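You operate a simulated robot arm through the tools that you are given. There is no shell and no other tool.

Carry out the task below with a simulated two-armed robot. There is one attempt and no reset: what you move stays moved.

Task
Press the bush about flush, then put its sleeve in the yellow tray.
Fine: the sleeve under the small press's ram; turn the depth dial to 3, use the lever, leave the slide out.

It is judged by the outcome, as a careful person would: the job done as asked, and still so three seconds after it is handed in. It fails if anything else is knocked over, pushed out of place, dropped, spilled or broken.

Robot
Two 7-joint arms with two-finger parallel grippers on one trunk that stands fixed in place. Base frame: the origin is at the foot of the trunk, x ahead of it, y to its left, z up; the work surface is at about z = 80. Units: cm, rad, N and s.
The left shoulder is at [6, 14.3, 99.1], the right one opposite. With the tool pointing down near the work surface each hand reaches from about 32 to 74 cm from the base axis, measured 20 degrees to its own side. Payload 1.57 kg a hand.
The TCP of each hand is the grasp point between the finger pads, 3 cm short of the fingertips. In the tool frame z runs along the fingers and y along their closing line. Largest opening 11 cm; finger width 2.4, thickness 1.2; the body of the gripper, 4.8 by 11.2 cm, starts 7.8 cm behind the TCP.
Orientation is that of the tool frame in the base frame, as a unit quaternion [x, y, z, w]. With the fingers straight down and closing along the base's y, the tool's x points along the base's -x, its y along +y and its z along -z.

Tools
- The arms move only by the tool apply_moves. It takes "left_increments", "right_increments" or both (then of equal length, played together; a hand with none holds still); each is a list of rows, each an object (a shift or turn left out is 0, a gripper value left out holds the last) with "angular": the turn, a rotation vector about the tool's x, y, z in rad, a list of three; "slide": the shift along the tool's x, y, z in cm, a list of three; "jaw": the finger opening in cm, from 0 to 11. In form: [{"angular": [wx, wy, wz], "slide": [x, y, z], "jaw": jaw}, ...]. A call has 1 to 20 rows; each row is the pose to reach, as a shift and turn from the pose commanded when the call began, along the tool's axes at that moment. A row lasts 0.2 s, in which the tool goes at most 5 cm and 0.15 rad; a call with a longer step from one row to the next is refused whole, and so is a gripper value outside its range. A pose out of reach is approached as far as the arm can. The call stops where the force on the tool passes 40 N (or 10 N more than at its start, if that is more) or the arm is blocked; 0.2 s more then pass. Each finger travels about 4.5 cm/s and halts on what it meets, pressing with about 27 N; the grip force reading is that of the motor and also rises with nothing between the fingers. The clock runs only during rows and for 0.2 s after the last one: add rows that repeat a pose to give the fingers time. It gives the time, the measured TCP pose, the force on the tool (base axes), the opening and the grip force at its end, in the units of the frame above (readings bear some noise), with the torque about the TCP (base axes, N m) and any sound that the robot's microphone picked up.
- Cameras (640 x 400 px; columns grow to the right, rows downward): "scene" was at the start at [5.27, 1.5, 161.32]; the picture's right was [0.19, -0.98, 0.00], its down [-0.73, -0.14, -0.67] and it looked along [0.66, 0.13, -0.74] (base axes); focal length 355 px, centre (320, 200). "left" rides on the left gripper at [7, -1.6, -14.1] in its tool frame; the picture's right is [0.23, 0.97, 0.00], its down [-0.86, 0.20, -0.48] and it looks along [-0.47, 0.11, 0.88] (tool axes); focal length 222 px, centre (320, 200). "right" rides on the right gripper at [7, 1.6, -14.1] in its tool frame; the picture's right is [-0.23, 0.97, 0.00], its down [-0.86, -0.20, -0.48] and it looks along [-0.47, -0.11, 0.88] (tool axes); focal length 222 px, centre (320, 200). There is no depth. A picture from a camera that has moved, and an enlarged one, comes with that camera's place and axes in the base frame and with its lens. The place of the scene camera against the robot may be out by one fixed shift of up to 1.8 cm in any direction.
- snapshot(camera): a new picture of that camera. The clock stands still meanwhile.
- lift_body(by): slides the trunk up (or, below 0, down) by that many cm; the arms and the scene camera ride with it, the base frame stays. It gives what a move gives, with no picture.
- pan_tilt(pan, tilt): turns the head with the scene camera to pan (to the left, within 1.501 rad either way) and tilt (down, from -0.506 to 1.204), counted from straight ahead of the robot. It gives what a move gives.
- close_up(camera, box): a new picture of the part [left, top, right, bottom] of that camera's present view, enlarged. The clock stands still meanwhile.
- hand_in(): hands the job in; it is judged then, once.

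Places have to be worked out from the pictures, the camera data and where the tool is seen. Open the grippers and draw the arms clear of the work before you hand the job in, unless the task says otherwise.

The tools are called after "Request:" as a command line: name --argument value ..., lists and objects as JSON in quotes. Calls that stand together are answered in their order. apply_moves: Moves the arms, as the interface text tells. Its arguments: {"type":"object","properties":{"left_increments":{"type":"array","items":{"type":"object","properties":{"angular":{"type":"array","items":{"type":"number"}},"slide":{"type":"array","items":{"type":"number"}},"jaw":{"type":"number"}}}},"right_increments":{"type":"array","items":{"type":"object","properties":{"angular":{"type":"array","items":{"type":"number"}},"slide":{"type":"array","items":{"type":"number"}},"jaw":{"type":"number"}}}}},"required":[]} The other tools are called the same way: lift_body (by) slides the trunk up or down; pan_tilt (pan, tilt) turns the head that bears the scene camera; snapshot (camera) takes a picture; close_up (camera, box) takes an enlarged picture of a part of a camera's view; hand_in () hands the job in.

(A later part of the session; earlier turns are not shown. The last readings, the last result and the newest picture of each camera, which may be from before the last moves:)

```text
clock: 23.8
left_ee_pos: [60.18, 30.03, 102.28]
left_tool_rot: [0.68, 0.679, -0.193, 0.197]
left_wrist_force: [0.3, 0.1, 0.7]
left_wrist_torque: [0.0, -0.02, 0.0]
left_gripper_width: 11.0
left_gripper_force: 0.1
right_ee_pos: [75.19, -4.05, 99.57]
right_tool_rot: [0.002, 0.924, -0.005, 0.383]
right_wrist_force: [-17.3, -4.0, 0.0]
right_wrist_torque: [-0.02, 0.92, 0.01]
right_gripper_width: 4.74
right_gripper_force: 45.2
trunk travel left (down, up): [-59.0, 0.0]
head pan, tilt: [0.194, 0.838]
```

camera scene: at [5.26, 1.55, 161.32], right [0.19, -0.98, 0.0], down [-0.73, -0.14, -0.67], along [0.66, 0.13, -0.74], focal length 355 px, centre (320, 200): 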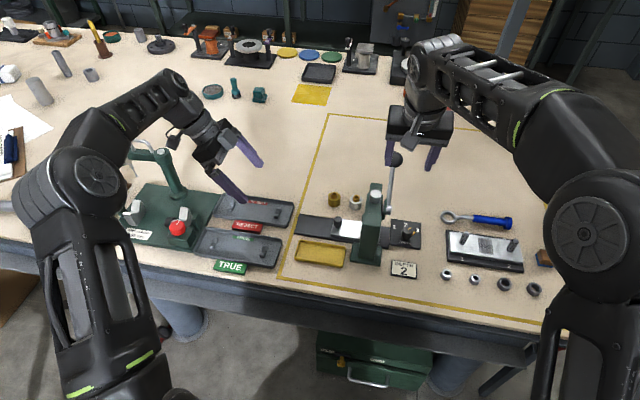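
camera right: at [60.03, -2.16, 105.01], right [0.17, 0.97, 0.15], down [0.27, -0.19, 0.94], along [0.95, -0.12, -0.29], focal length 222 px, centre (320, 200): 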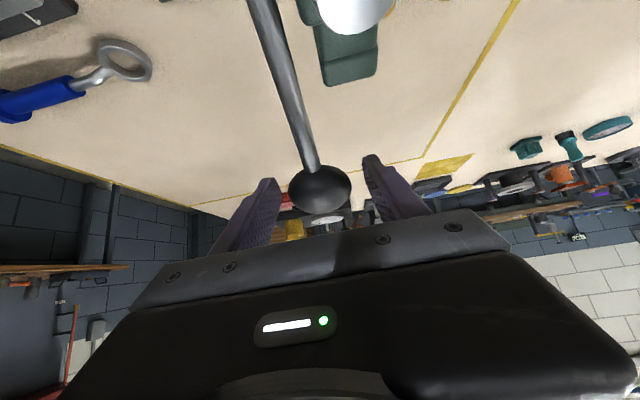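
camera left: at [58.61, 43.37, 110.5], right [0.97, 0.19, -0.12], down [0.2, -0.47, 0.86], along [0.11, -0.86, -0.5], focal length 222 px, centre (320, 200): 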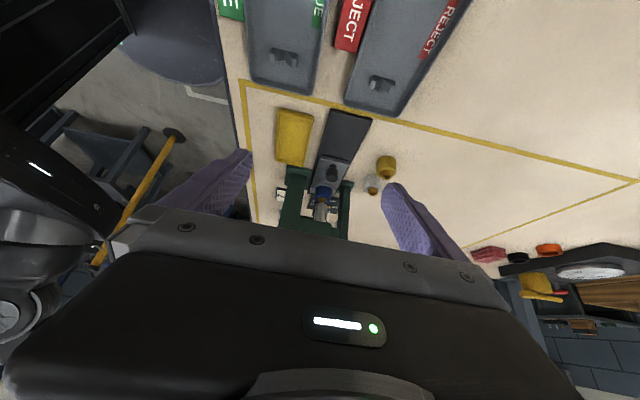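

The lever yields downward (about 9 N along the arc), so pressing is down. To keep the hand clear of the frame I'll push with the fingertips on top of the ball instead of gripping: I release and back off.

Request:
apply_moves --right_increments '[{"jaw": 6}, {"jaw": 7}, {"jaw": 7}, {"slide": [0, 0, -2.5], "jaw": 7}, {"slide": [0, 0, -5], "jaw": 7}, {"slide": [0, 0, -7.5], "jaw": 7}, {"slide": [0, 0, -7.5], "jaw": 5}, {"slide": [0, 0, -7.5], "jaw": 2.4}, {"slide": [0, 0, -7.5], "jaw": 2.4}, {"slide": [0, 0, -7.5], "jaw": 2.4}]'

Request:
snapshot --camera "right"

Request:
close_up --camera "right" --box '[240, 60, 420, 230]'

```text
clock: 26.0
left_ee_pos: [60.37, 30.12, 102.04]
left_tool_rot: [0.679, 0.68, -0.193, 0.196]
left_wrist_force: [0.1, 0.4, -0.1]
left_wrist_torque: [0.01, -0.03, -0.01]
left_gripper_width: 11.02
left_gripper_force: 0.0
right_ee_pos: [70.12, -3.74, 104.74]
right_tool_rot: [0.001, 0.924, -0.005, 0.382]
right_wrist_force: [0.4, 0.3, 0.1]
right_wrist_torque: [-0.01, 0.01, -0.02]
right_gripper_width: 2.38
right_gripper_force: 0.0
trunk travel left (down, up): [-59.0, 0.0]
head pan, tilt: [0.194, 0.838]
```

```text
taken
camera right: at [55.1, -2.06, 109.87], right [0.17, 0.97, 0.15], down [0.27, -0.19, 0.94], along [0.95, -0.12, -0.29], focal length 222 px, centre (320, 200)
```

right: 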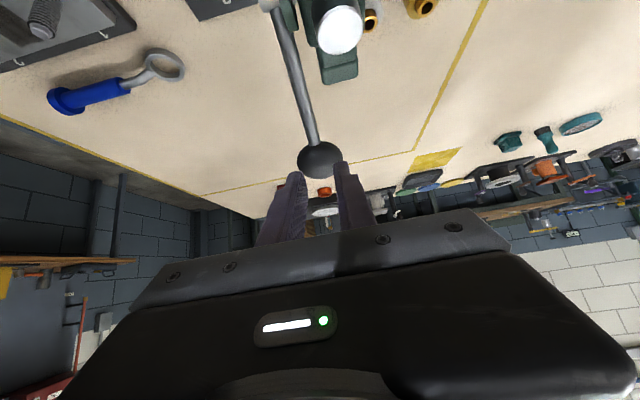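

```text
2.35 times, centred on (330, 145) of right
camera zoom: at [55.1, -2.06, 109.87], right [0.17, 0.97, 0.15], down [0.27, -0.19, 0.94], along [0.95, -0.12, -0.29], focal length 523 px, centre (296, 329)
```

zoom: 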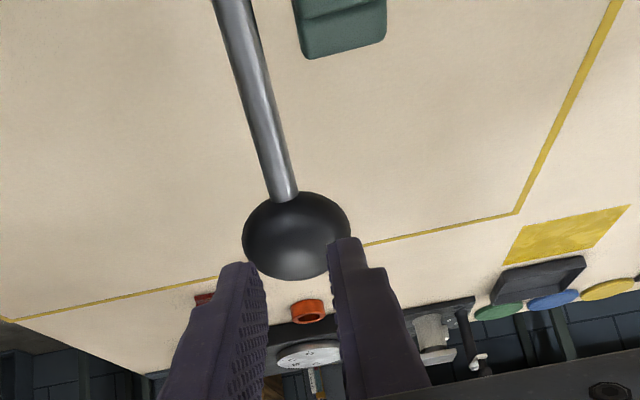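

The lever went back to its rest position; the ball is dead ahead (7.6 cm from TCP). I now push it down with the fingertips along the arc, first about 10° and check the force.

Request:
apply_moves --right_increments '[{"slide": [0, 0, 1.2], "jaw": 2.4}, {"slide": [0, 0, 2.4], "jaw": 2.4}, {"angular": [0, 0.03, 0], "slide": [0.23, 0, 3.6]}, {"angular": [0, 0.062, 0], "slide": [0.46, 0, 4.7]}, {"angular": [0, 0.062, 0], "slide": [0.46, 0, 4.7]}]'

Request:
snapshot --camera "right"

Request:
snapshot --camera "left"

```text
clock: 27.2
left_ee_pos: [60.24, 30.06, 102.1]
left_tool_rot: [0.679, 0.68, -0.193, 0.197]
left_wrist_force: [-0.2, 0.1, 0.1]
left_wrist_torque: [0.04, -0.02, 0.02]
left_gripper_width: 10.99
left_gripper_force: 0.1
right_ee_pos: [72.97, -3.89, 101.07]
right_tool_rot: [0.002, 0.936, -0.004, 0.353]
right_wrist_force: [-1.8, -0.2, 2.0]
right_wrist_torque: [0.04, -0.01, -0.02]
right_gripper_width: 2.5
right_gripper_force: 1.0
trunk travel left (down, up): [-59.0, 0.0]
head pan, tilt: [0.194, 0.838]
```

```text
taken
camera right: at [58.37, -2.15, 107.09], right [0.18, 0.97, 0.14], down [0.32, -0.19, 0.93], along [0.93, -0.12, -0.35], focal length 222 px, centre (320, 200)
```

right: 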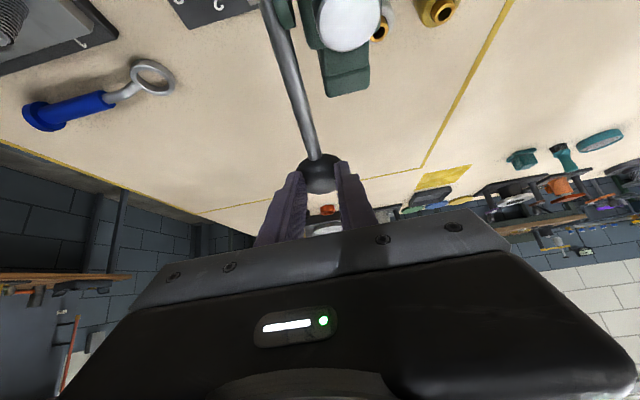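

```text
taken
camera left: at [58.55, 43.5, 110.48], right [0.97, 0.2, -0.12], down [0.2, -0.47, 0.86], along [0.11, -0.86, -0.5], focal length 222 px, centre (320, 200)
```

left: 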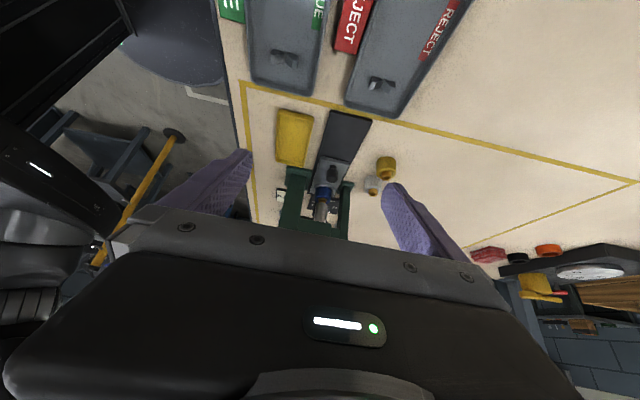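

Light contact (about 3 N), lever moving. I continue the arc to about horizontal.

Request:
apply_moves --right_increments '[{"angular": [0, 0.03, 0], "slide": [0.36, 0, 1.1]}, {"angular": [0, 0.06, 0], "slide": [0.765, 0, 2.16]}, {"angular": [0, 0.09, 0], "slide": [1.3, 0, 3.17]}, {"angular": [0, 0.12, 0], "slide": [1.88, 0, 4.13]}, {"angular": [0, 0.12, 0], "slide": [1.88, 0, 4.13]}]'

Request:
snapshot --camera "right"

Request:
close_up --camera "left" --box '[270, 130, 390, 250]'

```text
clock: 28.4
left_ee_pos: [60.38, 30.2, 102.18]
left_tool_rot: [0.679, 0.68, -0.193, 0.197]
left_wrist_force: [-0.2, 0.2, 0.3]
left_wrist_torque: [-0.02, 0.02, 0.01]
left_gripper_width: 11.01
left_gripper_force: 0.0
right_ee_pos: [74.39, -3.91, 96.93]
right_tool_rot: [0.001, 0.955, -0.005, 0.297]
right_wrist_force: [-1.9, 1.0, 2.1]
right_wrist_torque: [0.05, 0.05, 0.12]
right_gripper_width: 2.51
right_gripper_force: 0.4
trunk travel left (down, up): [-59.0, 0.0]
head pan, tilt: [0.194, 0.838]
```

```text
taken
camera right: at [60.61, -2.15, 104.58], right [0.19, 0.97, 0.12], down [0.43, -0.2, 0.88], along [0.88, -0.12, -0.46], focal length 222 px, centre (320, 200)
```

right: 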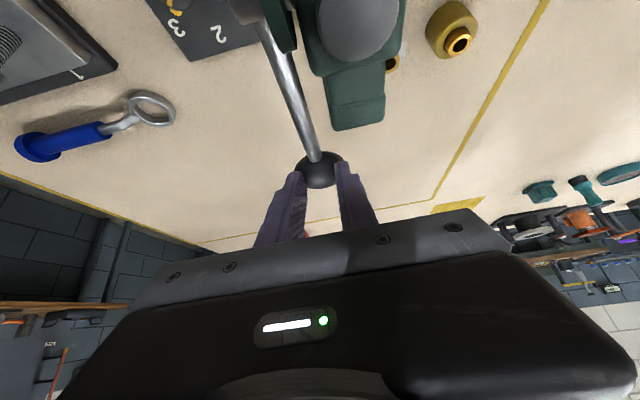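

```text
3.33 times, centred on (330, 190) of left
camera zoom: at [58.54, 43.52, 110.48], right [0.97, 0.2, -0.12], down [0.2, -0.47, 0.86], along [0.11, -0.86, -0.5], focal length 740 px, centre (287, 233)
```

zoom: 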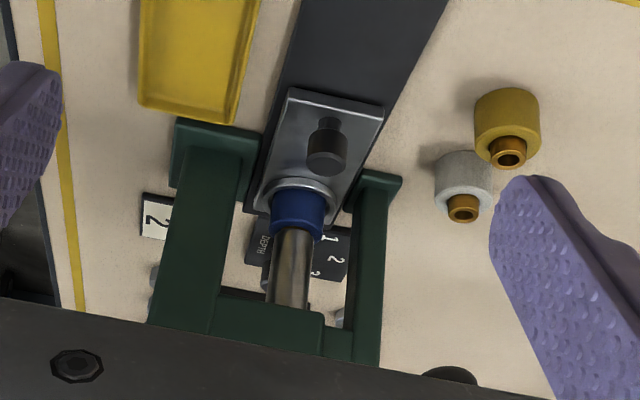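

The ram has come down onto the bush at low force. I continue in small steps, watching for the stop.

Request:
apply_moves --right_increments '[{"angular": [0, 0.015, 0], "slide": [0.28, 0, 0.48]}, {"angular": [0, 0.03, 0], "slide": [0.575, 0, 0.964]}, {"angular": [0, 0.045, 0], "slide": [0.9, 0, 1.42]}, {"angular": [0, 0.06, 0], "slide": [1.23, 0, 1.87]}, {"angular": [0, 0.06, 0], "slide": [1.23, 0, 1.87]}]'

Request:
close_up --camera "left" --box '[270, 130, 390, 250]'

Request:
snapshot --camera "right"

```text
clock: 29.6
left_ee_pos: [60.12, 30.02, 102.35]
left_tool_rot: [0.679, 0.68, -0.192, 0.198]
left_wrist_force: [0.3, -0.7, -0.7]
left_wrist_torque: [0.01, 0.01, -0.03]
left_gripper_width: 10.98
left_gripper_force: 0.0
right_ee_pos: [74.32, -3.84, 94.95]
right_tool_rot: [0.003, 0.962, -0.005, 0.271]
right_wrist_force: [-6.5, -2.1, 28.6]
right_wrist_torque: [-0.07, 0.02, -0.07]
right_gripper_width: 2.81
right_gripper_force: 16.7
trunk travel left (down, up): [-59.0, 0.0]
head pan, tilt: [0.194, 0.838]
```

```text
3.33 times, centred on (330, 190) of left
camera zoom: at [58.29, 43.48, 110.67], right [0.97, 0.19, -0.11], down [0.19, -0.47, 0.86], along [0.11, -0.86, -0.5], focal length 740 px, centre (287, 233)
```

zoom: 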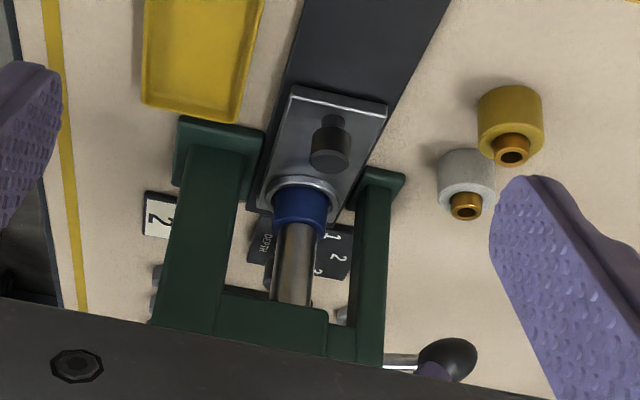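

```text
taken
camera right: at [61.03, -2.16, 103.48], right [0.2, 0.97, 0.11], down [0.48, -0.2, 0.86], along [0.86, -0.12, -0.5], focal length 222 px, centre (320, 200)
```

right: 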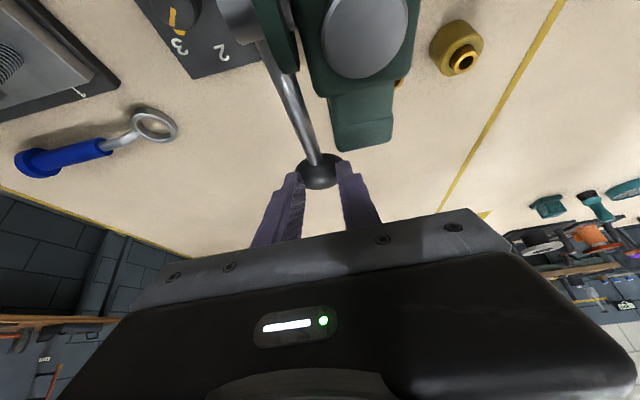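

Resistance is now about 29 N: the ram is pressing. I zoom in on the ram/sleeve contact.

Request:
close_up --camera "left" --box '[305, 170, 345, 230]'

Request:
close_up --camera "scene" --box '[320, 130, 440, 260]'

```text
6.67 times, centred on (325, 200) of left
camera zoom: at [58.29, 43.48, 110.67], right [0.97, 0.19, -0.11], down [0.19, -0.47, 0.86], along [0.11, -0.86, -0.5], focal length 1481 px, centre (287, 200)
```

zoom: 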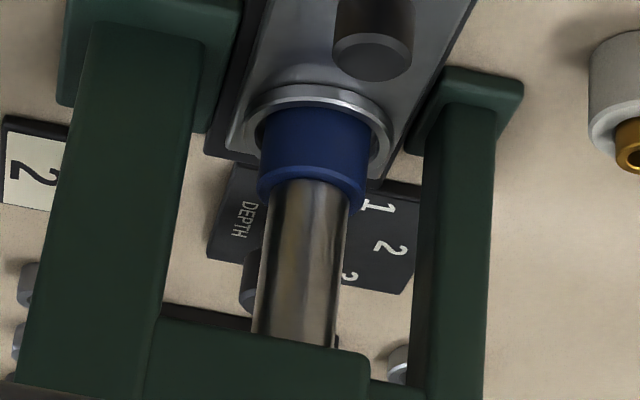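

```text
3.08 times, centred on (380, 195) of scene
camera zoom: at [4.82, 1.5, 161.36], right [0.19, -0.98, 0.0], down [-0.73, -0.14, -0.67], along [0.66, 0.13, -0.74], focal length 1092 px, centre (135, 215)
```

zoom: 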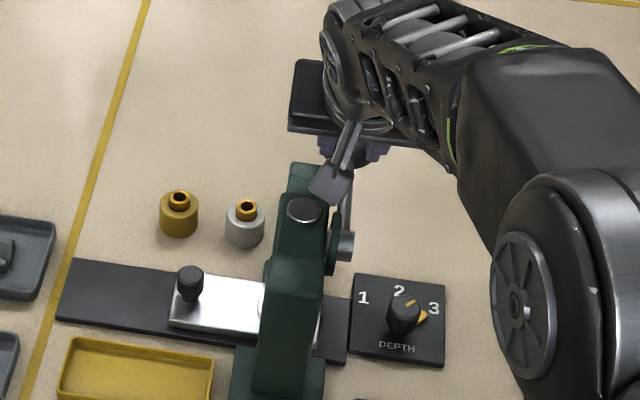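

The ram face is right at the sleeve's top face. To confirm it is at the dial's stop, I push a little further (0.4 cm commanded) and see whether it moves.

Request:
apply_moves --right_increments '[{"slide": [0.063, 0, 0.078], "jaw": 2.2}, {"slide": [0.126, 0, 0.156], "jaw": 2.2}, {"slide": [0.19, 0, 0.234], "jaw": 2.2}, {"slide": [0.19, 0, 0.234], "jaw": 2.2}]'

Request:
close_up --camera "left" --box '[305, 170, 345, 230]'

```text
clock: 30.3
left_ee_pos: [59.93, 29.94, 102.36]
left_tool_rot: [0.681, 0.679, -0.193, 0.197]
left_wrist_force: [0.3, 0.1, 0.0]
left_wrist_torque: [0.02, 0.03, 0.02]
left_gripper_width: 11.0
left_gripper_force: 0.0
right_ee_pos: [74.2, -3.8, 95.1]
right_tool_rot: [0.003, 0.963, -0.005, 0.271]
right_wrist_force: [-19.6, -3.2, 20.4]
right_wrist_torque: [-0.22, 0.32, -0.39]
right_gripper_width: 2.62
right_gripper_force: 1.7
trunk travel left (down, up): [-59.0, 0.0]
head pan, tilt: [0.194, 0.838]
stopped in row 3 (right hand): the force on the tool passed its limit at 42 N (the readings are from after the stop); the commanded pose is now the measured one
```

```text
6.67 times, centred on (325, 200) of left
camera zoom: at [58.21, 43.42, 110.66], right [0.97, 0.19, -0.11], down [0.19, -0.47, 0.86], along [0.11, -0.86, -0.5], focal length 1481 px, centre (287, 200)
```

zoom: 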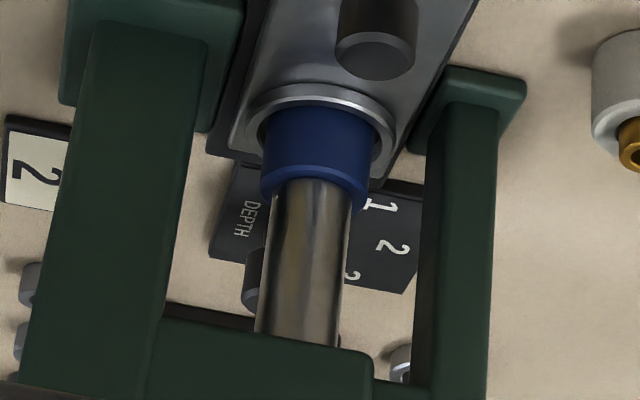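

The force passed 42 N with no further travel, so the ram is at its stop with its face at the sleeve's top. I let the lever come back up by retracing the arc.

Request:
apply_moves --right_increments '[{"angular": [0, -0.025, 0], "slide": [-0.57, 0, -0.76]}, {"angular": [0, -0.05, 0], "slide": [-1.145, 0, -1.53]}, {"angular": [0, -0.08, 0], "slide": [-1.55, 0, -2.6]}, {"angular": [0, -0.11, 0], "slide": [-1.9, 0, -3.64]}, {"angular": [0, -0.14, 0], "slide": [-2.1, 0, -4.8]}, {"angular": [0, -0.17, 0], "slide": [-2.3, 0, -5.92]}, {"angular": [0, -0.2, 0], "slide": [-2.3, 0, -7.0]}, {"angular": [0, -0.235, 0], "slide": [-2.27, 0, -8.1]}, {"angular": [0, -0.235, 0], "slide": [-1.8, 0, -9.8]}, {"angular": [0, -0.235, 0], "slide": [-1.22, 0, -11.5]}, {"angular": [0, -0.235, 0], "slide": [-1.22, 0, -11.5]}]'

Request:
close_up --camera "left" --box '[270, 130, 390, 250]'

Request:
snapshot --camera "right"

```text
clock: 32.7
left_ee_pos: [60.36, 30.07, 102.2]
left_tool_rot: [0.679, 0.68, -0.193, 0.197]
left_wrist_force: [0.1, -0.6, 0.0]
left_wrist_torque: [-0.01, -0.02, -0.02]
left_gripper_width: 11.01
left_gripper_force: 0.0
right_ee_pos: [69.71, -3.78, 105.07]
right_tool_rot: [0.001, 0.925, -0.004, 0.38]
right_wrist_force: [-0.7, -1.0, -1.2]
right_wrist_torque: [0.01, 0.0, 0.02]
right_gripper_width: 2.2
right_gripper_force: 0.0
trunk travel left (down, up): [-59.0, 0.0]
head pan, tilt: [0.194, 0.838]
```

```text
3.33 times, centred on (330, 190) of left
camera zoom: at [58.61, 43.5, 110.45], right [0.97, 0.2, -0.12], down [0.2, -0.47, 0.86], along [0.11, -0.86, -0.5], focal length 740 px, centre (287, 233)
```

zoom: 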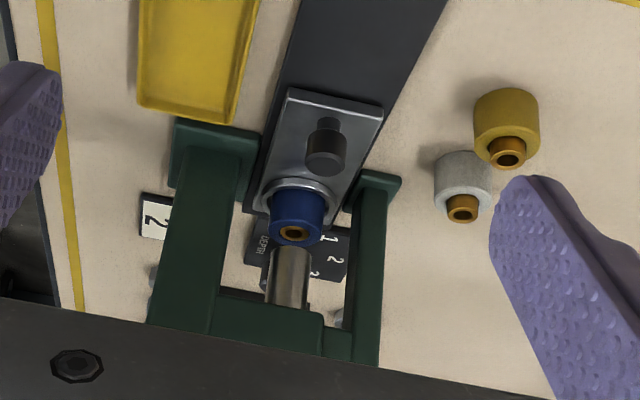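

```text
taken
camera right: at [54.7, -2.04, 110.18], right [0.17, 0.97, 0.15], down [0.27, -0.2, 0.94], along [0.95, -0.12, -0.29], focal length 222 px, centre (320, 200)
```

right: 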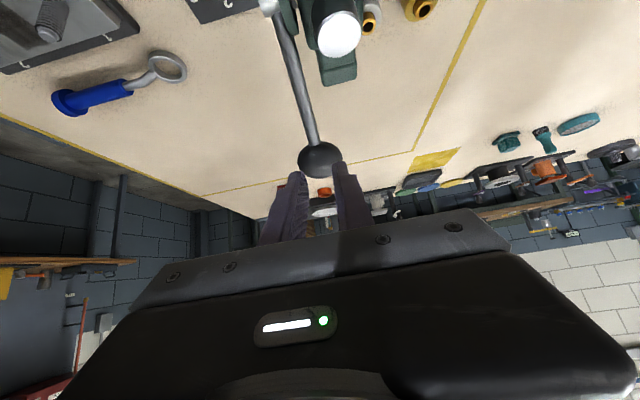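

The lever sprang back and the ram is up. I zoom in on the pressed bush.

Request:
close_up --camera "left" --box '[305, 170, 345, 230]'

Request:
close_up --camera "left" --box '[314, 180, 334, 210]'

```text
6.67 times, centred on (325, 200) of left
camera zoom: at [58.61, 43.5, 110.45], right [0.97, 0.2, -0.12], down [0.2, -0.47, 0.86], along [0.11, -0.86, -0.5], focal length 1481 px, centre (287, 200)
```

zoom: 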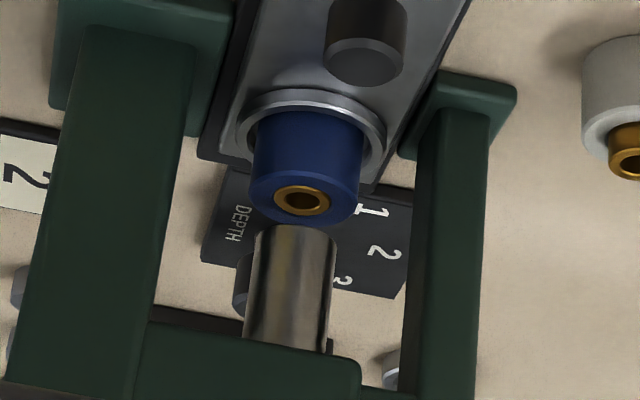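

```text
13.33 times, centred on (324, 195) of left
camera zoom: at [58.61, 43.5, 110.45], right [0.97, 0.2, -0.12], down [0.2, -0.47, 0.86], along [0.11, -0.86, -0.5], focal length 2962 px, centre (267, 267)
```

zoom: 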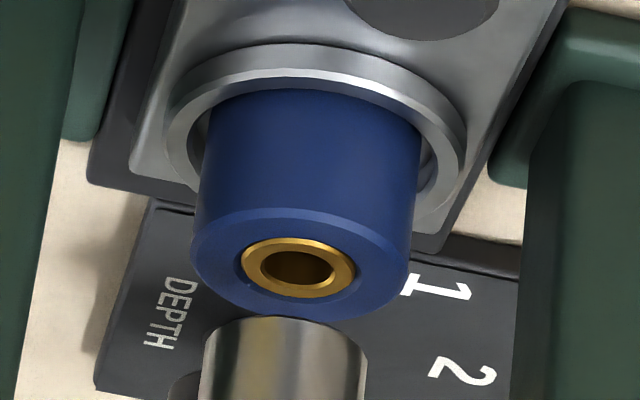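

The bush is about flush with the sleeve top. Now I withdraw the right hand up and to the right, and bring the left hand over the slide knob near (65, 8), leaning away from the press.

Request:
apply_moves --right_increments '[{"angular": [0, 0.05, 0], "slide": [-0.5, -1.5, -3]}, {"angular": [0, 0.13, 0], "slide": [-0.2, -4.5, -5.5]}, {"angular": [0, 0.26, 0], "slide": [0.3, -7.5, -8]}, {"angular": [0, 0.39, 0], "slide": [0.9, -10.8, -10.4]}, {"angular": [0, 0.52, 0], "slide": [1.49, -14, -12.7]}, {"angular": [0, 0.52, 0], "slide": [1.49, -14, -12.7]}, {"angular": [0, 0.52, 0], "slide": [1.49, -14, -12.7]}]' --left_increments '[{"angular": [0, 0.04, 0], "slide": [-1.8, 0.8, 2.9], "jaw": 6}, {"angular": [0, 0.09, 0], "slide": [-3.6, 1.55, 5.9], "jaw": 6}, {"angular": [0, 0.13, 0], "slide": [-5.45, 2.3, 8.85], "jaw": 6}, {"angular": [0, 0.17, 0], "slide": [-7.3, 3.1, 11.8], "jaw": 6}, {"angular": [0, 0.22, 0], "slide": [-9.1, 3.9, 14.75], "jaw": 6}, {"angular": [0, 0.26, 0], "slide": [-10.9, 4.64, 17.7], "jaw": 6}, {"angular": [0, 0.26, 0], "slide": [-10.9, 4.64, 17.7], "jaw": 6}]'

Request:
snapshot --camera "left"

Request:
close_up --camera "left" --box '[240, 70, 400, 230]'

Request:
snapshot --camera "scene"

```text
clock: 34.3
left_ee_pos: [65.28, 11.65, 92.79]
left_tool_rot: [0.698, 0.701, -0.103, 0.108]
left_wrist_force: [0.4, -0.1, 0.5]
left_wrist_torque: [-0.01, 0.0, 0.0]
left_gripper_width: 6.0
left_gripper_force: 0.0
right_ee_pos: [59.42, -17.67, 113.2]
right_tool_rot: [0.002, 0.991, -0.003, 0.13]
right_wrist_force: [-0.4, -0.2, 0.8]
right_wrist_torque: [-0.01, -0.02, -0.01]
right_gripper_width: 2.19
right_gripper_force: 0.0
trunk travel left (down, up): [-59.0, 0.0]
head pan, tilt: [0.194, 0.838]
```

```text
taken
camera left: at [63.45, 22.42, 104.35], right [0.97, 0.22, -0.06], down [0.2, -0.68, 0.71], along [0.11, -0.7, -0.7], focal length 222 px, centre (320, 200)
```

left: 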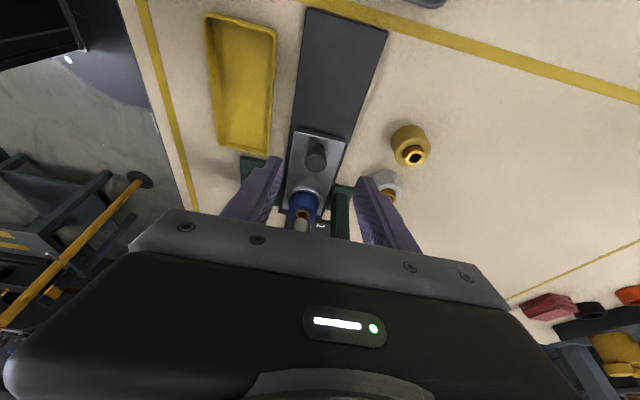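

```text
2.50 times, centred on (320, 150) of left
camera zoom: at [63.45, 22.42, 104.35], right [0.97, 0.22, -0.06], down [0.2, -0.68, 0.71], along [0.11, -0.7, -0.7], focal length 555 px, centre (320, 325)
```

zoom: 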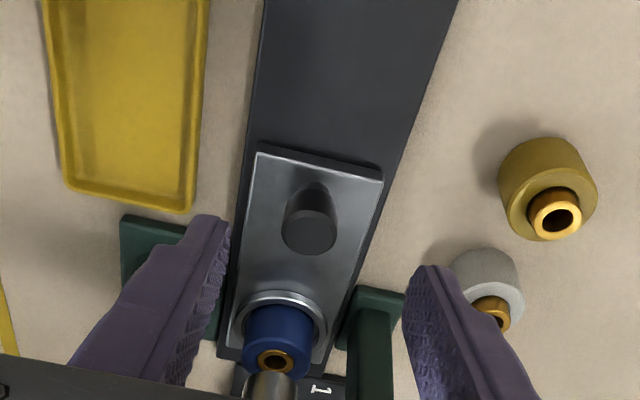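

```text
taken
camera scene: at [5.24, 1.53, 161.32], right [0.19, -0.98, 0.0], down [-0.73, -0.14, -0.67], along [0.66, 0.13, -0.74], focal length 355 px, centre (320, 200)
```

scene: 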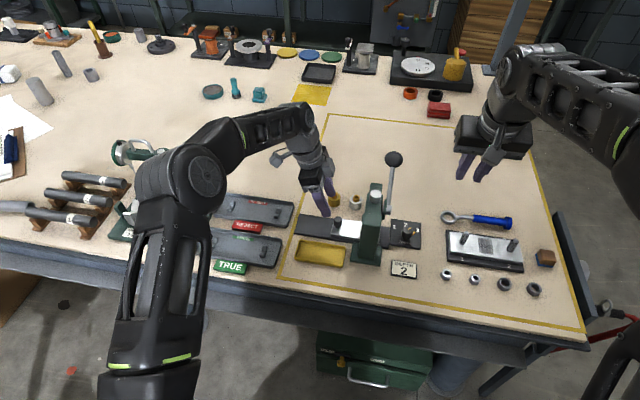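

The slide knob is at (65.0, 7.9), top at z = 84.4. I lower the left fingers around it.

Request:
apply_moves --left_increments '[{"slide": [-0.3, -0.1, 2.5], "jaw": 6}, {"slide": [-0.6, -0.22, 5.0], "jaw": 6}, {"slide": [-0.8, -0.22, 6.6], "jaw": 6}, {"slide": [-0.87, -0.22, 7.6], "jaw": 6}, {"slide": [-0.87, -0.22, 7.6], "jaw": 6}]'

Request:
close_up --camera "left" --box '[240, 70, 400, 230]'

```text
clock: 35.5
left_ee_pos: [64.99, 8.5, 85.9]
left_tool_rot: [0.699, 0.7, -0.103, 0.107]
left_wrist_force: [0.9, 0.5, -0.2]
left_wrist_torque: [0.0, 0.02, 0.01]
left_gripper_width: 6.0
left_gripper_force: 0.1
right_ee_pos: [59.54, -17.73, 113.25]
right_tool_rot: [0.003, 0.992, -0.004, 0.13]
right_wrist_force: [-0.8, 0.7, -0.1]
right_wrist_torque: [0.03, 0.0, 0.0]
right_gripper_width: 2.18
right_gripper_force: 0.1
trunk travel left (down, up): [-59.0, 0.0]
head pan, tilt: [0.194, 0.838]
```

```text
2.50 times, centred on (320, 150) of left
camera zoom: at [63.17, 19.37, 97.41], right [0.97, 0.22, -0.06], down [0.2, -0.68, 0.71], along [0.11, -0.7, -0.7], focal length 555 px, centre (320, 325)
```

zoom: 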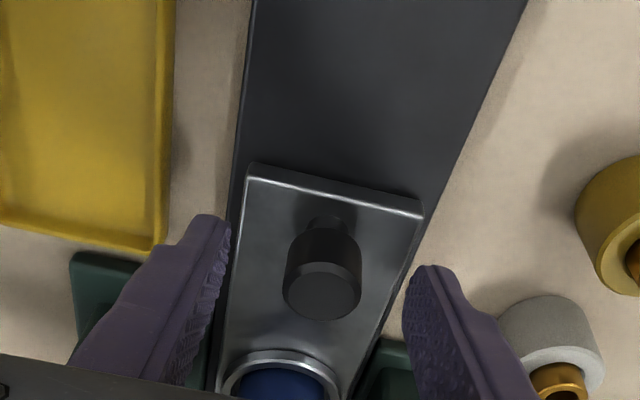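

Knob is between the pads; I close on it.

Request:
apply_moves --left_increments '[{"slide": [0, 0.15, 0], "jaw": 4}, {"slide": [0, 0.15, 0], "jaw": 3}, {"slide": [0, 0.15, 0], "jaw": 1.5}, {"slide": [0, 0.15, 0], "jaw": 1.2}, {"slide": [0, 0.15, 0], "jaw": 1.2}]'

Request:
close_up --camera "left" --box '[240, 70, 400, 230]'

```text
clock: 36.7
left_ee_pos: [64.95, 8.4, 86.0]
left_tool_rot: [0.698, 0.7, -0.103, 0.106]
left_wrist_force: [-5.6, 0.1, 0.1]
left_wrist_torque: [0.04, 0.27, -0.03]
left_gripper_width: 2.37
left_gripper_force: 36.2
right_ee_pos: [59.43, -17.58, 113.18]
right_tool_rot: [0.004, 0.991, -0.004, 0.13]
right_wrist_force: [0.3, -0.7, 0.0]
right_wrist_torque: [0.03, -0.03, -0.01]
right_gripper_width: 2.21
right_gripper_force: 0.0
trunk travel left (down, up): [-59.0, 0.0]
head pan, tilt: [0.194, 0.838]
```

```text
2.50 times, centred on (320, 150) of left
camera zoom: at [63.23, 19.32, 97.42], right [0.97, 0.22, -0.06], down [0.2, -0.68, 0.71], along [0.11, -0.7, -0.7], focal length 555 px, centre (320, 325)
```

zoom: 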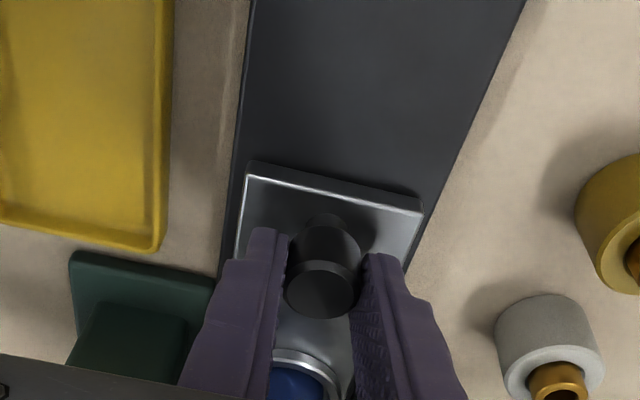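

Gripped. I pull the slide out to the left (+y), watching the force.

Request:
apply_moves --left_increments '[{"slide": [0.48, 0.01, -0.15]}, {"slide": [0.96, 0.02, -0.295]}, {"slide": [1.43, 0.03, -0.44]}, {"slide": [1.91, 0.04, -0.59]}, {"slide": [2.39, 0.05, -0.74]}, {"slide": [2.87, 0.06, -0.885]}, {"slide": [2.87, 0.06, -0.885]}]'

Request:
snapshot --camera "left"

Request:
close_up --camera "scene" --box '[270, 160, 430, 290]'

```text
clock: 38.3
left_ee_pos: [65.04, 11.46, 85.98]
left_tool_rot: [0.698, 0.7, -0.104, 0.106]
left_wrist_force: [-6.9, -0.3, -6.8]
left_wrist_torque: [0.04, 0.28, 0.02]
left_gripper_width: 2.35
left_gripper_force: 35.5
right_ee_pos: [59.52, -17.74, 113.08]
right_tool_rot: [0.003, 0.991, -0.004, 0.13]
right_wrist_force: [0.5, 1.3, 1.1]
right_wrist_torque: [0.05, -0.01, 0.01]
right_gripper_width: 2.22
right_gripper_force: 0.0
trunk travel left (down, up): [-59.0, 0.0]
head pan, tilt: [0.194, 0.838]
```

```text
taken
camera left: at [63.24, 22.27, 97.43], right [0.97, 0.22, -0.06], down [0.2, -0.68, 0.71], along [0.11, -0.7, -0.7], focal length 222 px, centre (320, 200)
```

left: 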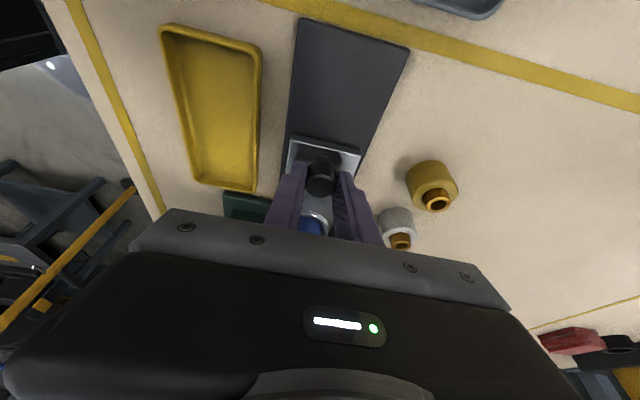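

```text
3.08 times, centred on (350, 225) of scene
camera zoom: at [5.26, 1.51, 161.32], right [0.19, -0.98, 0.0], down [-0.73, -0.14, -0.67], along [0.66, 0.13, -0.74], focal length 1092 px, centre (228, 123)
```

zoom: 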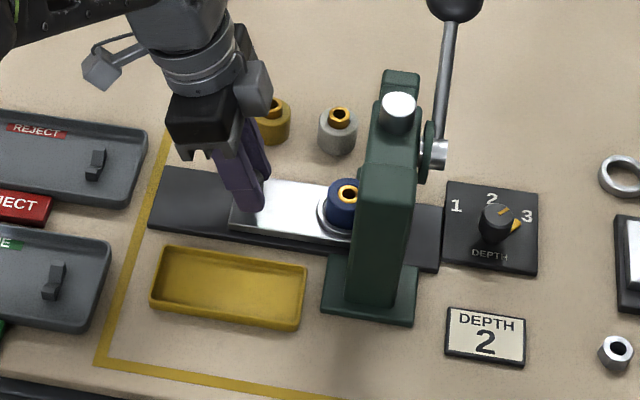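

The slide moves freely with the blue sleeve riding on it. I keep pulling toward the end of travel.

Request:
apply_moves --left_increments '[{"slide": [0.57, 0.01, -0.18]}, {"slide": [1.15, 0.02, -0.35]}, {"slide": [1.72, 0.03, -0.53]}, {"slide": [2.29, 0.04, -0.71]}, {"slide": [2.87, 0.05, -0.885]}, {"slide": [3.44, 0.06, -1.06]}, {"slide": [4.0, 0.07, -1.24]}, {"slide": [4.0, 0.07, -1.24]}]'

Request:
close_up --camera "scene" --box '[270, 160, 430, 290]'

```text
clock: 40.1
left_ee_pos: [64.97, 15.56, 86.0]
left_tool_rot: [0.699, 0.7, -0.104, 0.107]
left_wrist_force: [-13.8, -1.0, -5.6]
left_wrist_torque: [0.02, 0.48, -0.1]
left_gripper_width: 2.35
left_gripper_force: 36.4
right_ee_pos: [59.48, -17.65, 113.16]
right_tool_rot: [0.003, 0.991, -0.004, 0.13]
right_wrist_force: [-0.7, 0.7, -0.6]
right_wrist_torque: [-0.06, 0.01, -0.01]
right_gripper_width: 2.22
right_gripper_force: 0.1
trunk travel left (down, up): [-59.0, 0.0]
head pan, tilt: [0.194, 0.838]
```

```text
3.08 times, centred on (350, 225) of scene
camera zoom: at [5.17, 1.51, 161.32], right [0.19, -0.98, 0.0], down [-0.73, -0.14, -0.67], along [0.66, 0.13, -0.74], focal length 1092 px, centre (228, 123)
```

zoom: 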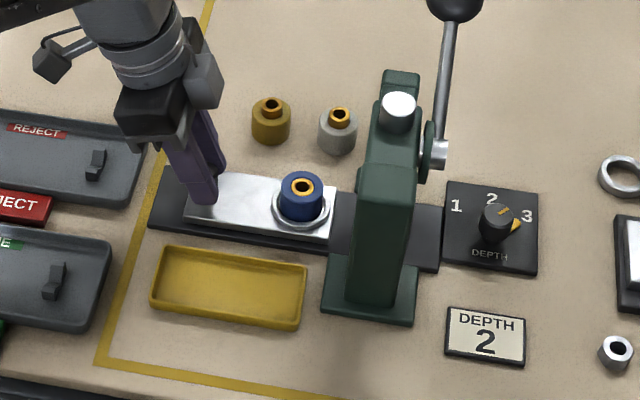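

The sleeve is nearly clear. I continue to the end of travel, easing the small sideways load.

Request:
apply_moves --left_increments '[{"slide": [0.48, -0.08, -0.15]}, {"slide": [0.96, -0.15, -0.295]}, {"slide": [1.43, -0.17, -0.44]}, {"slide": [1.91, -0.18, -0.59]}, {"slide": [2.39, -0.19, -0.74]}, {"slide": [2.87, -0.2, -0.885]}, {"slide": [2.87, -0.2, -0.885]}]'

Request:
close_up --camera "scene" --box '[270, 160, 430, 290]'

```text
clock: 41.7
left_ee_pos: [65.03, 18.65, 86.03]
left_tool_rot: [0.699, 0.7, -0.103, 0.107]
left_wrist_force: [2.3, -0.2, -6.4]
left_wrist_torque: [-0.12, -0.02, -0.03]
left_gripper_width: 2.35
left_gripper_force: 36.0
right_ee_pos: [59.62, -17.62, 113.25]
right_tool_rot: [0.002, 0.992, -0.004, 0.129]
right_wrist_force: [0.0, -0.5, -0.3]
right_wrist_torque: [-0.03, 0.03, -0.01]
right_gripper_width: 2.19
right_gripper_force: 0.0
trunk travel left (down, up): [-59.0, 0.0]
head pan, tilt: [0.194, 0.838]
```

```text
3.08 times, centred on (350, 225) of scene
camera zoom: at [5.39, 1.53, 161.31], right [0.19, -0.98, 0.0], down [-0.73, -0.14, -0.67], along [0.66, 0.13, -0.74], focal length 1092 px, centre (228, 123)
```

zoom: 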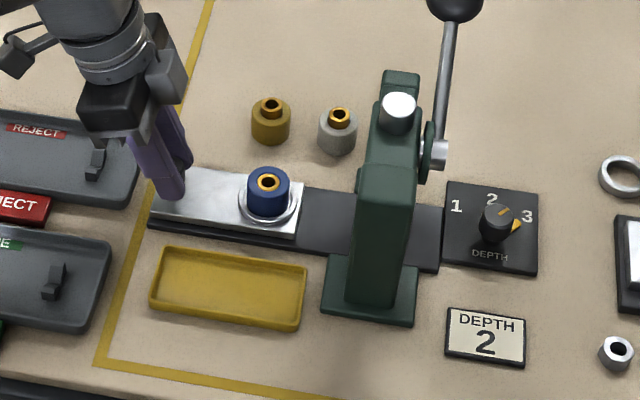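

The slide's end is nearly level with the rail's end. I test another 0.5 cm gently for the end stop.

Request:
apply_moves --left_increments '[{"slide": [0.19, 0, -0.06]}, {"slide": [0.38, 0, -0.12]}, {"slide": [0.48, 0, -0.15]}, {"slide": [0.48, 0, -0.15]}]'

```text
clock: 42.7
left_ee_pos: [65.01, 19.2, 85.87]
left_tool_rot: [0.699, 0.7, -0.103, 0.107]
left_wrist_force: [4.0, 1.4, 2.3]
left_wrist_torque: [0.11, 0.08, 0.0]
left_gripper_width: 2.35
left_gripper_force: 35.3
right_ee_pos: [59.61, -17.66, 113.18]
right_tool_rot: [0.003, 0.992, -0.004, 0.13]
right_wrist_force: [-0.3, 0.1, 1.0]
right_wrist_torque: [0.02, -0.01, 0.02]
right_gripper_width: 2.18
right_gripper_force: 0.1
trunk travel left (down, up): [-59.0, 0.0]
head pan, tilt: [0.194, 0.838]
```

Still free. I probe a little further for the stop.

Request:
apply_moves --left_increments '[{"slide": [0.24, 0, -0.075]}, {"slide": [0.48, 0, -0.15]}, {"slide": [0.72, 0, -0.22]}, {"slide": [0.72, 0, -0.22]}]'

Request:
close_up --camera "scene" --box '[270, 160, 430, 290]'

Request:
snapshot --camera "left"

```text
clock: 43.7
left_ee_pos: [64.92, 19.54, 85.96]
left_tool_rot: [0.698, 0.7, -0.105, 0.109]
left_wrist_force: [6.8, -11.5, 1.3]
left_wrist_torque: [-1.11, -0.21, -0.01]
left_gripper_width: 2.39
left_gripper_force: 35.7
right_ee_pos: [59.55, -17.78, 113.18]
right_tool_rot: [0.003, 0.992, -0.003, 0.13]
right_wrist_force: [-0.2, 0.7, 0.2]
right_wrist_torque: [-0.01, -0.03, 0.02]
right_gripper_width: 2.21
right_gripper_force: 0.1
trunk travel left (down, up): [-59.0, 0.0]
head pan, tilt: [0.194, 0.838]
```

```text
3.08 times, centred on (350, 225) of scene
camera zoom: at [5.36, 1.32, 161.32], right [0.19, -0.98, 0.0], down [-0.73, -0.14, -0.67], along [0.66, 0.13, -0.74], focal length 1092 px, centre (228, 123)
```

zoom: 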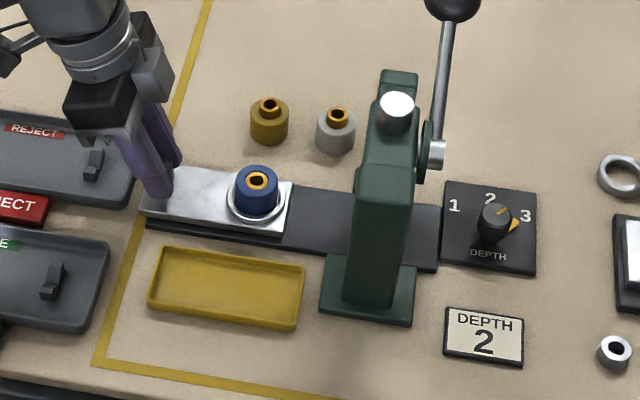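

```text
taken
camera left: at [63.21, 30.39, 97.38], right [0.97, 0.22, -0.06], down [0.2, -0.67, 0.71], along [0.11, -0.71, -0.7], focal length 222 px, centre (320, 200)
```

left: 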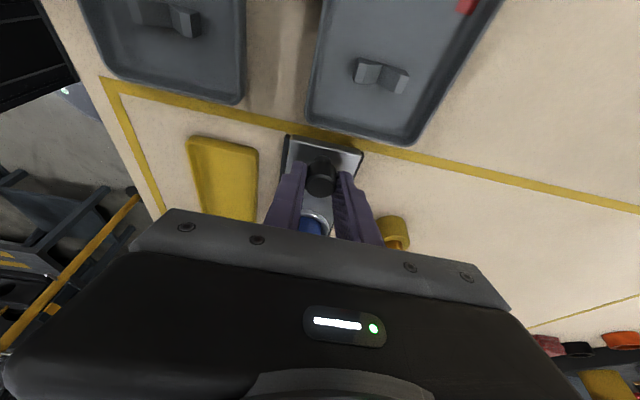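

The end stop is reached (11.5 N at about 11 cm of travel): the slide is fully out. I ease off, release the knob and lift straight up.

Request:
apply_moves --left_increments '[{"slide": [-0.2, 0, 0.06]}, {"slide": [-0.2, 0, 0.06], "jaw": 4}, {"slide": [-0.2, 0, 0.06], "jaw": 5.5}, {"slide": [-0.2, 0, 0.06], "jaw": 5.5}, {"slide": [-0.9, 0, -2.2], "jaw": 5.5}, {"slide": [-1.6, 0, -4.6], "jaw": 5.5}, {"slide": [-2.3, 0, -7.0], "jaw": 5.5}, {"slide": [-3.0, 0, -9.4], "jaw": 5.5}, {"slide": [-3.0, 0, -9.4], "jaw": 5.5}]'

Request:
close_up --camera "scene" --box '[270, 160, 430, 290]'

```text
clock: 45.7
left_ee_pos: [65.02, 19.77, 95.81]
left_tool_rot: [0.698, 0.7, -0.104, 0.107]
left_wrist_force: [0.9, -0.5, -0.4]
left_wrist_torque: [-0.03, -0.03, 0.01]
left_gripper_width: 5.5
left_gripper_force: 0.1
right_ee_pos: [59.47, -17.66, 113.26]
right_tool_rot: [0.003, 0.992, -0.004, 0.13]
right_wrist_force: [0.2, 0.0, 0.2]
right_wrist_torque: [-0.06, 0.02, 0.05]
right_gripper_width: 2.21
right_gripper_force: 0.1
trunk travel left (down, up): [-59.0, 0.0]
head pan, tilt: [0.194, 0.838]
```

```text
3.08 times, centred on (350, 225) of scene
camera zoom: at [5.3, 1.51, 161.32], right [0.19, -0.98, 0.0], down [-0.73, -0.14, -0.67], along [0.66, 0.13, -0.74], focal length 1092 px, centre (228, 123)
```

zoom: 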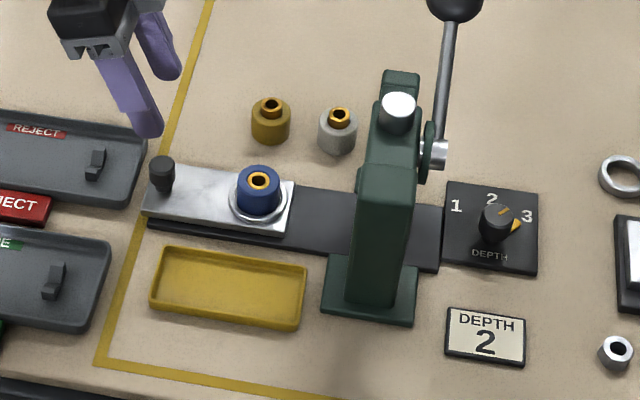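

The slide stays out. I level the left hand and turn it back to close along y, moving above the sleeve.

Request:
apply_moves --left_increments '[{"angular": [0, 0.1, 0], "slide": [-0.5, 0, -1.6]}, {"angular": [0, 0.2, 0], "slide": [-1.0, 0, -3.2]}, {"angular": [0, 0.297, 0], "slide": [-1.48, 0, -4.8]}, {"angular": [0, 0.297, 0], "slide": [-1.48, 0, -4.8]}]'

Request:
apply_moves --left_increments '[{"angular": [0, 0, -0.14], "slide": [-0.8, 0, 0]}, {"angular": [0, 0, -0.28], "slide": [-1.6, 0, 0]}, {"angular": [0, 0, -0.42], "slide": [-2.4, 0, 0]}, {"angular": [0, 0, -0.56], "slide": [-3.2, 0, 0]}, {"angular": [0, 0, -0.7], "slide": [-4.0, 0, 0]}, {"angular": [0, 0, -0.84], "slide": [-4.8, 0, 0]}, {"angular": [0, 0, -0.98], "slide": [-5.6, 0, 0]}, {"angular": [0, 0, -1.12], "slide": [-6.4, 0, 0]}, {"angular": [0, 0, -1.26], "slide": [-7.2, 0, 0]}, {"angular": [0, 0, -1.4], "slide": [-8.0, 0, 0]}, {"angular": [0, 0, -1.54], "slide": [-8.6, 0, 0]}, {"angular": [0, 0, -1.57], "slide": [-8.6, 0, 0]}, {"angular": [0, 0, -1.57], "slide": [-8.6, 0, 0]}]'

Request:
snapshot --camera "left"

Request:
close_up --camera "left" --box '[230, 70, 410, 230]'

```text
clock: 46.7
left_ee_pos: [65.03, 19.77, 100.78]
left_tool_rot: [0.705, 0.709, 0.001, 0.001]
left_wrist_force: [-0.4, 0.2, 0.7]
left_wrist_torque: [-0.01, 0.0, 0.02]
left_gripper_width: 5.52
left_gripper_force: 0.1
right_ee_pos: [59.66, -17.56, 113.24]
right_tool_rot: [0.003, 0.992, -0.004, 0.13]
right_wrist_force: [-1.0, -0.2, 0.0]
right_wrist_torque: [0.02, 0.01, 0.01]
right_gripper_width: 2.25
right_gripper_force: 0.1
trunk travel left (down, up): [-59.0, 0.0]
head pan, tilt: [0.194, 0.838]
```

```text
clock: 49.5
left_ee_pos: [64.94, 11.1, 100.96]
left_tool_rot: [-0.001, 1.0, -0.001, 0.002]
left_wrist_force: [-0.4, -0.5, 0.1]
left_wrist_torque: [0.01, -0.02, 0.01]
left_gripper_width: 5.49
left_gripper_force: 0.1
right_ee_pos: [59.6, -17.7, 113.2]
right_tool_rot: [0.003, 0.991, -0.004, 0.131]
right_wrist_force: [0.7, 0.3, -0.1]
right_wrist_torque: [0.02, 0.03, -0.01]
right_gripper_width: 2.21
right_gripper_force: 0.1
trunk travel left (down, up): [-59.0, 0.0]
head pan, tilt: [0.194, 0.838]
```

```text
taken
camera left: at [57.81, 9.52, 115.05], right [-0.23, 0.97, 0.0], down [0.85, 0.2, 0.48], along [0.47, 0.11, -0.88], focal length 222 px, centre (320, 200)
```

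left: 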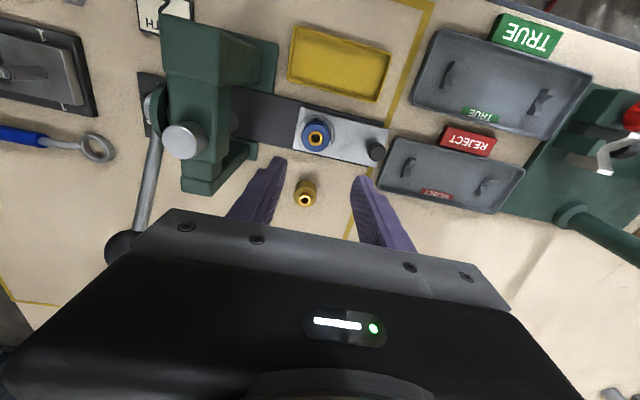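

```text
2.50 times, centred on (320, 150) of left
camera zoom: at [57.81, 9.52, 115.05], right [-0.23, 0.97, 0.0], down [0.85, 0.2, 0.48], along [0.47, 0.11, -0.88], focal length 555 px, centre (320, 325)
```

zoom: 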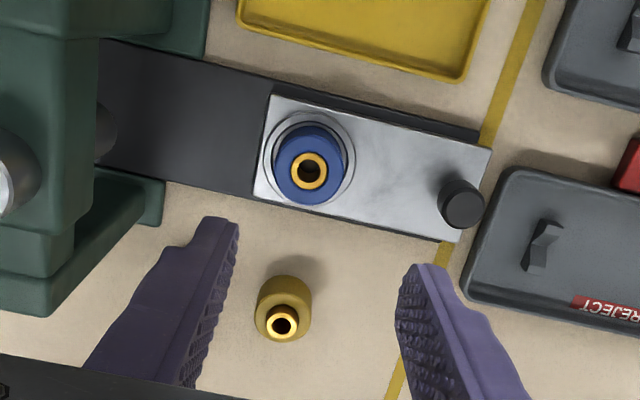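

The sleeve is at about (65.0, 10.5). I descend to just above it and check alignment.

Request:
apply_moves --left_increments '[{"slide": [-0.02, -0.2, 2.5], "jaw": 6}, {"slide": [-0.04, -0.4, 5], "jaw": 6}, {"slide": [-0.06, -0.6, 7.5], "jaw": 6}, {"slide": [-0.06, -0.6, 9.5], "jaw": 6}, {"slide": [-0.06, -0.6, 10.5], "jaw": 6}, {"slide": [-0.06, -0.6, 10.5], "jaw": 6}]'

Request:
close_up --camera "left" --box '[230, 70, 410, 230]'

Request:
close_up --camera "scene" --box '[270, 160, 430, 290]'

```text
clock: 50.9
left_ee_pos: [64.94, 10.6, 90.3]
left_tool_rot: [-0.001, 1.0, -0.001, 0.001]
left_wrist_force: [0.2, 0.1, 0.3]
left_wrist_torque: [0.01, -0.03, -0.03]
left_gripper_width: 6.0
left_gripper_force: 0.1
right_ee_pos: [59.53, -17.58, 113.18]
right_tool_rot: [0.003, 0.991, -0.004, 0.13]
right_wrist_force: [0.4, -0.3, -0.5]
right_wrist_torque: [-0.05, -0.04, 0.02]
right_gripper_width: 2.19
right_gripper_force: 0.0
trunk travel left (down, up): [-59.0, 0.0]
head pan, tilt: [0.194, 0.838]
```

```text
2.50 times, centred on (320, 150) of left
camera zoom: at [57.89, 8.94, 104.41], right [-0.23, 0.97, 0.0], down [0.85, 0.2, 0.48], along [0.47, 0.11, -0.88], focal length 555 px, centre (320, 325)
```

zoom: 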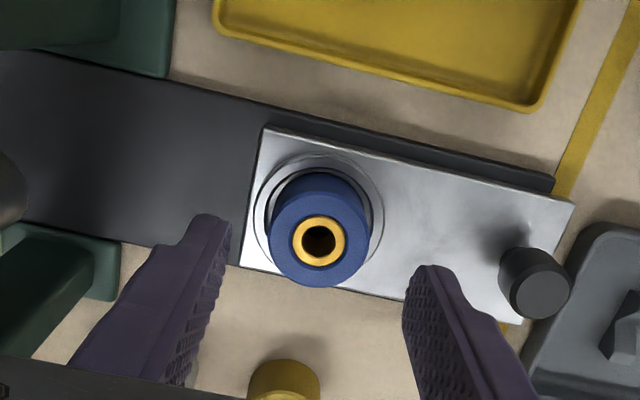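

```text
3.08 times, centred on (350, 225) of scene
camera zoom: at [5.27, 1.5, 161.32], right [0.19, -0.98, 0.0], down [-0.73, -0.14, -0.67], along [0.66, 0.13, -0.74], focal length 1092 px, centre (228, 123)
```

zoom: 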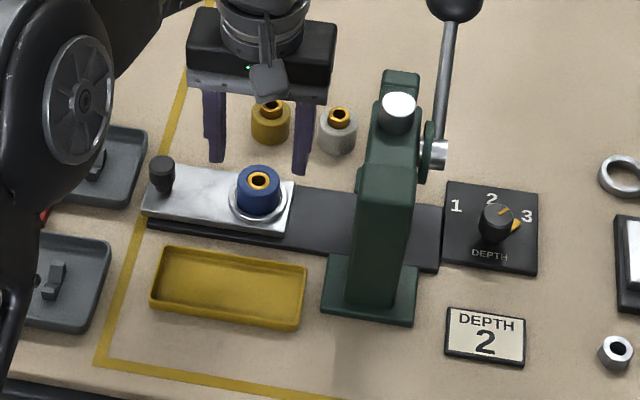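

The sleeve is centred under the hand, its top about 5.3 cm below the TCP. I descend 4 cm so the tips stay above the nest ring, and close.

Request:
apply_moves --left_increments '[{"slide": [0.05, 0, 1.5], "jaw": 6}, {"slide": [0.05, 0, 3.0], "jaw": 6}, {"slide": [0.05, 0, 4.05], "jaw": 6}, {"slide": [0.05, 0, 4.05], "jaw": 6}]'

Request:
close_up --camera "left" --box '[230, 90, 410, 250]'

Request:
close_up --camera "scene" --box '[290, 180, 390, 270]'

```text
clock: 51.9
left_ee_pos: [64.89, 10.55, 86.22]
left_tool_rot: [-0.001, 1.0, -0.001, 0.002]
left_wrist_force: [0.1, 0.0, -0.3]
left_wrist_torque: [-0.01, 0.0, 0.0]
left_gripper_width: 6.02
left_gripper_force: 0.1
right_ee_pos: [59.51, -17.56, 113.3]
right_tool_rot: [0.003, 0.992, -0.004, 0.13]
right_wrist_force: [0.4, -0.6, -0.7]
right_wrist_torque: [0.01, -0.03, -0.02]
right_gripper_width: 2.19
right_gripper_force: 0.0
trunk travel left (down, up): [-59.0, 0.0]
head pan, tilt: [0.194, 0.838]
```

```text
2.50 times, centred on (320, 170) of left
camera zoom: at [57.82, 8.9, 100.37], right [-0.23, 0.97, 0.0], down [0.85, 0.2, 0.48], along [0.47, 0.11, -0.88], focal length 555 px, centre (320, 275)
```

zoom: 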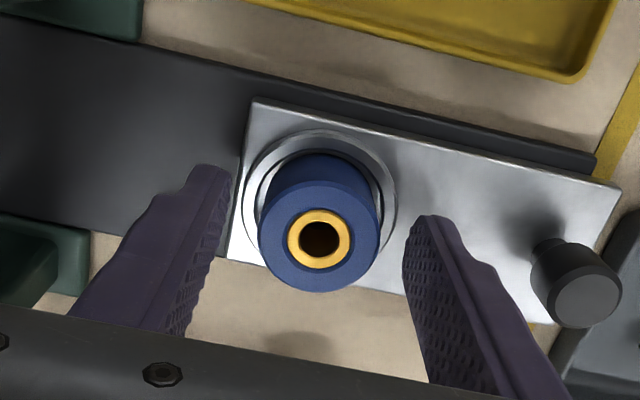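

```text
4.44 times, centred on (340, 225) of scene
camera zoom: at [5.26, 1.5, 161.32], right [0.19, -0.98, 0.0], down [-0.73, -0.14, -0.67], along [0.66, 0.13, -0.74], focal length 1577 px, centre (231, 89)
```

zoom: 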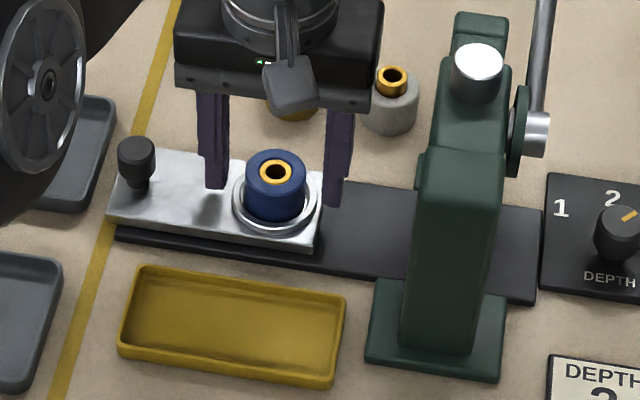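

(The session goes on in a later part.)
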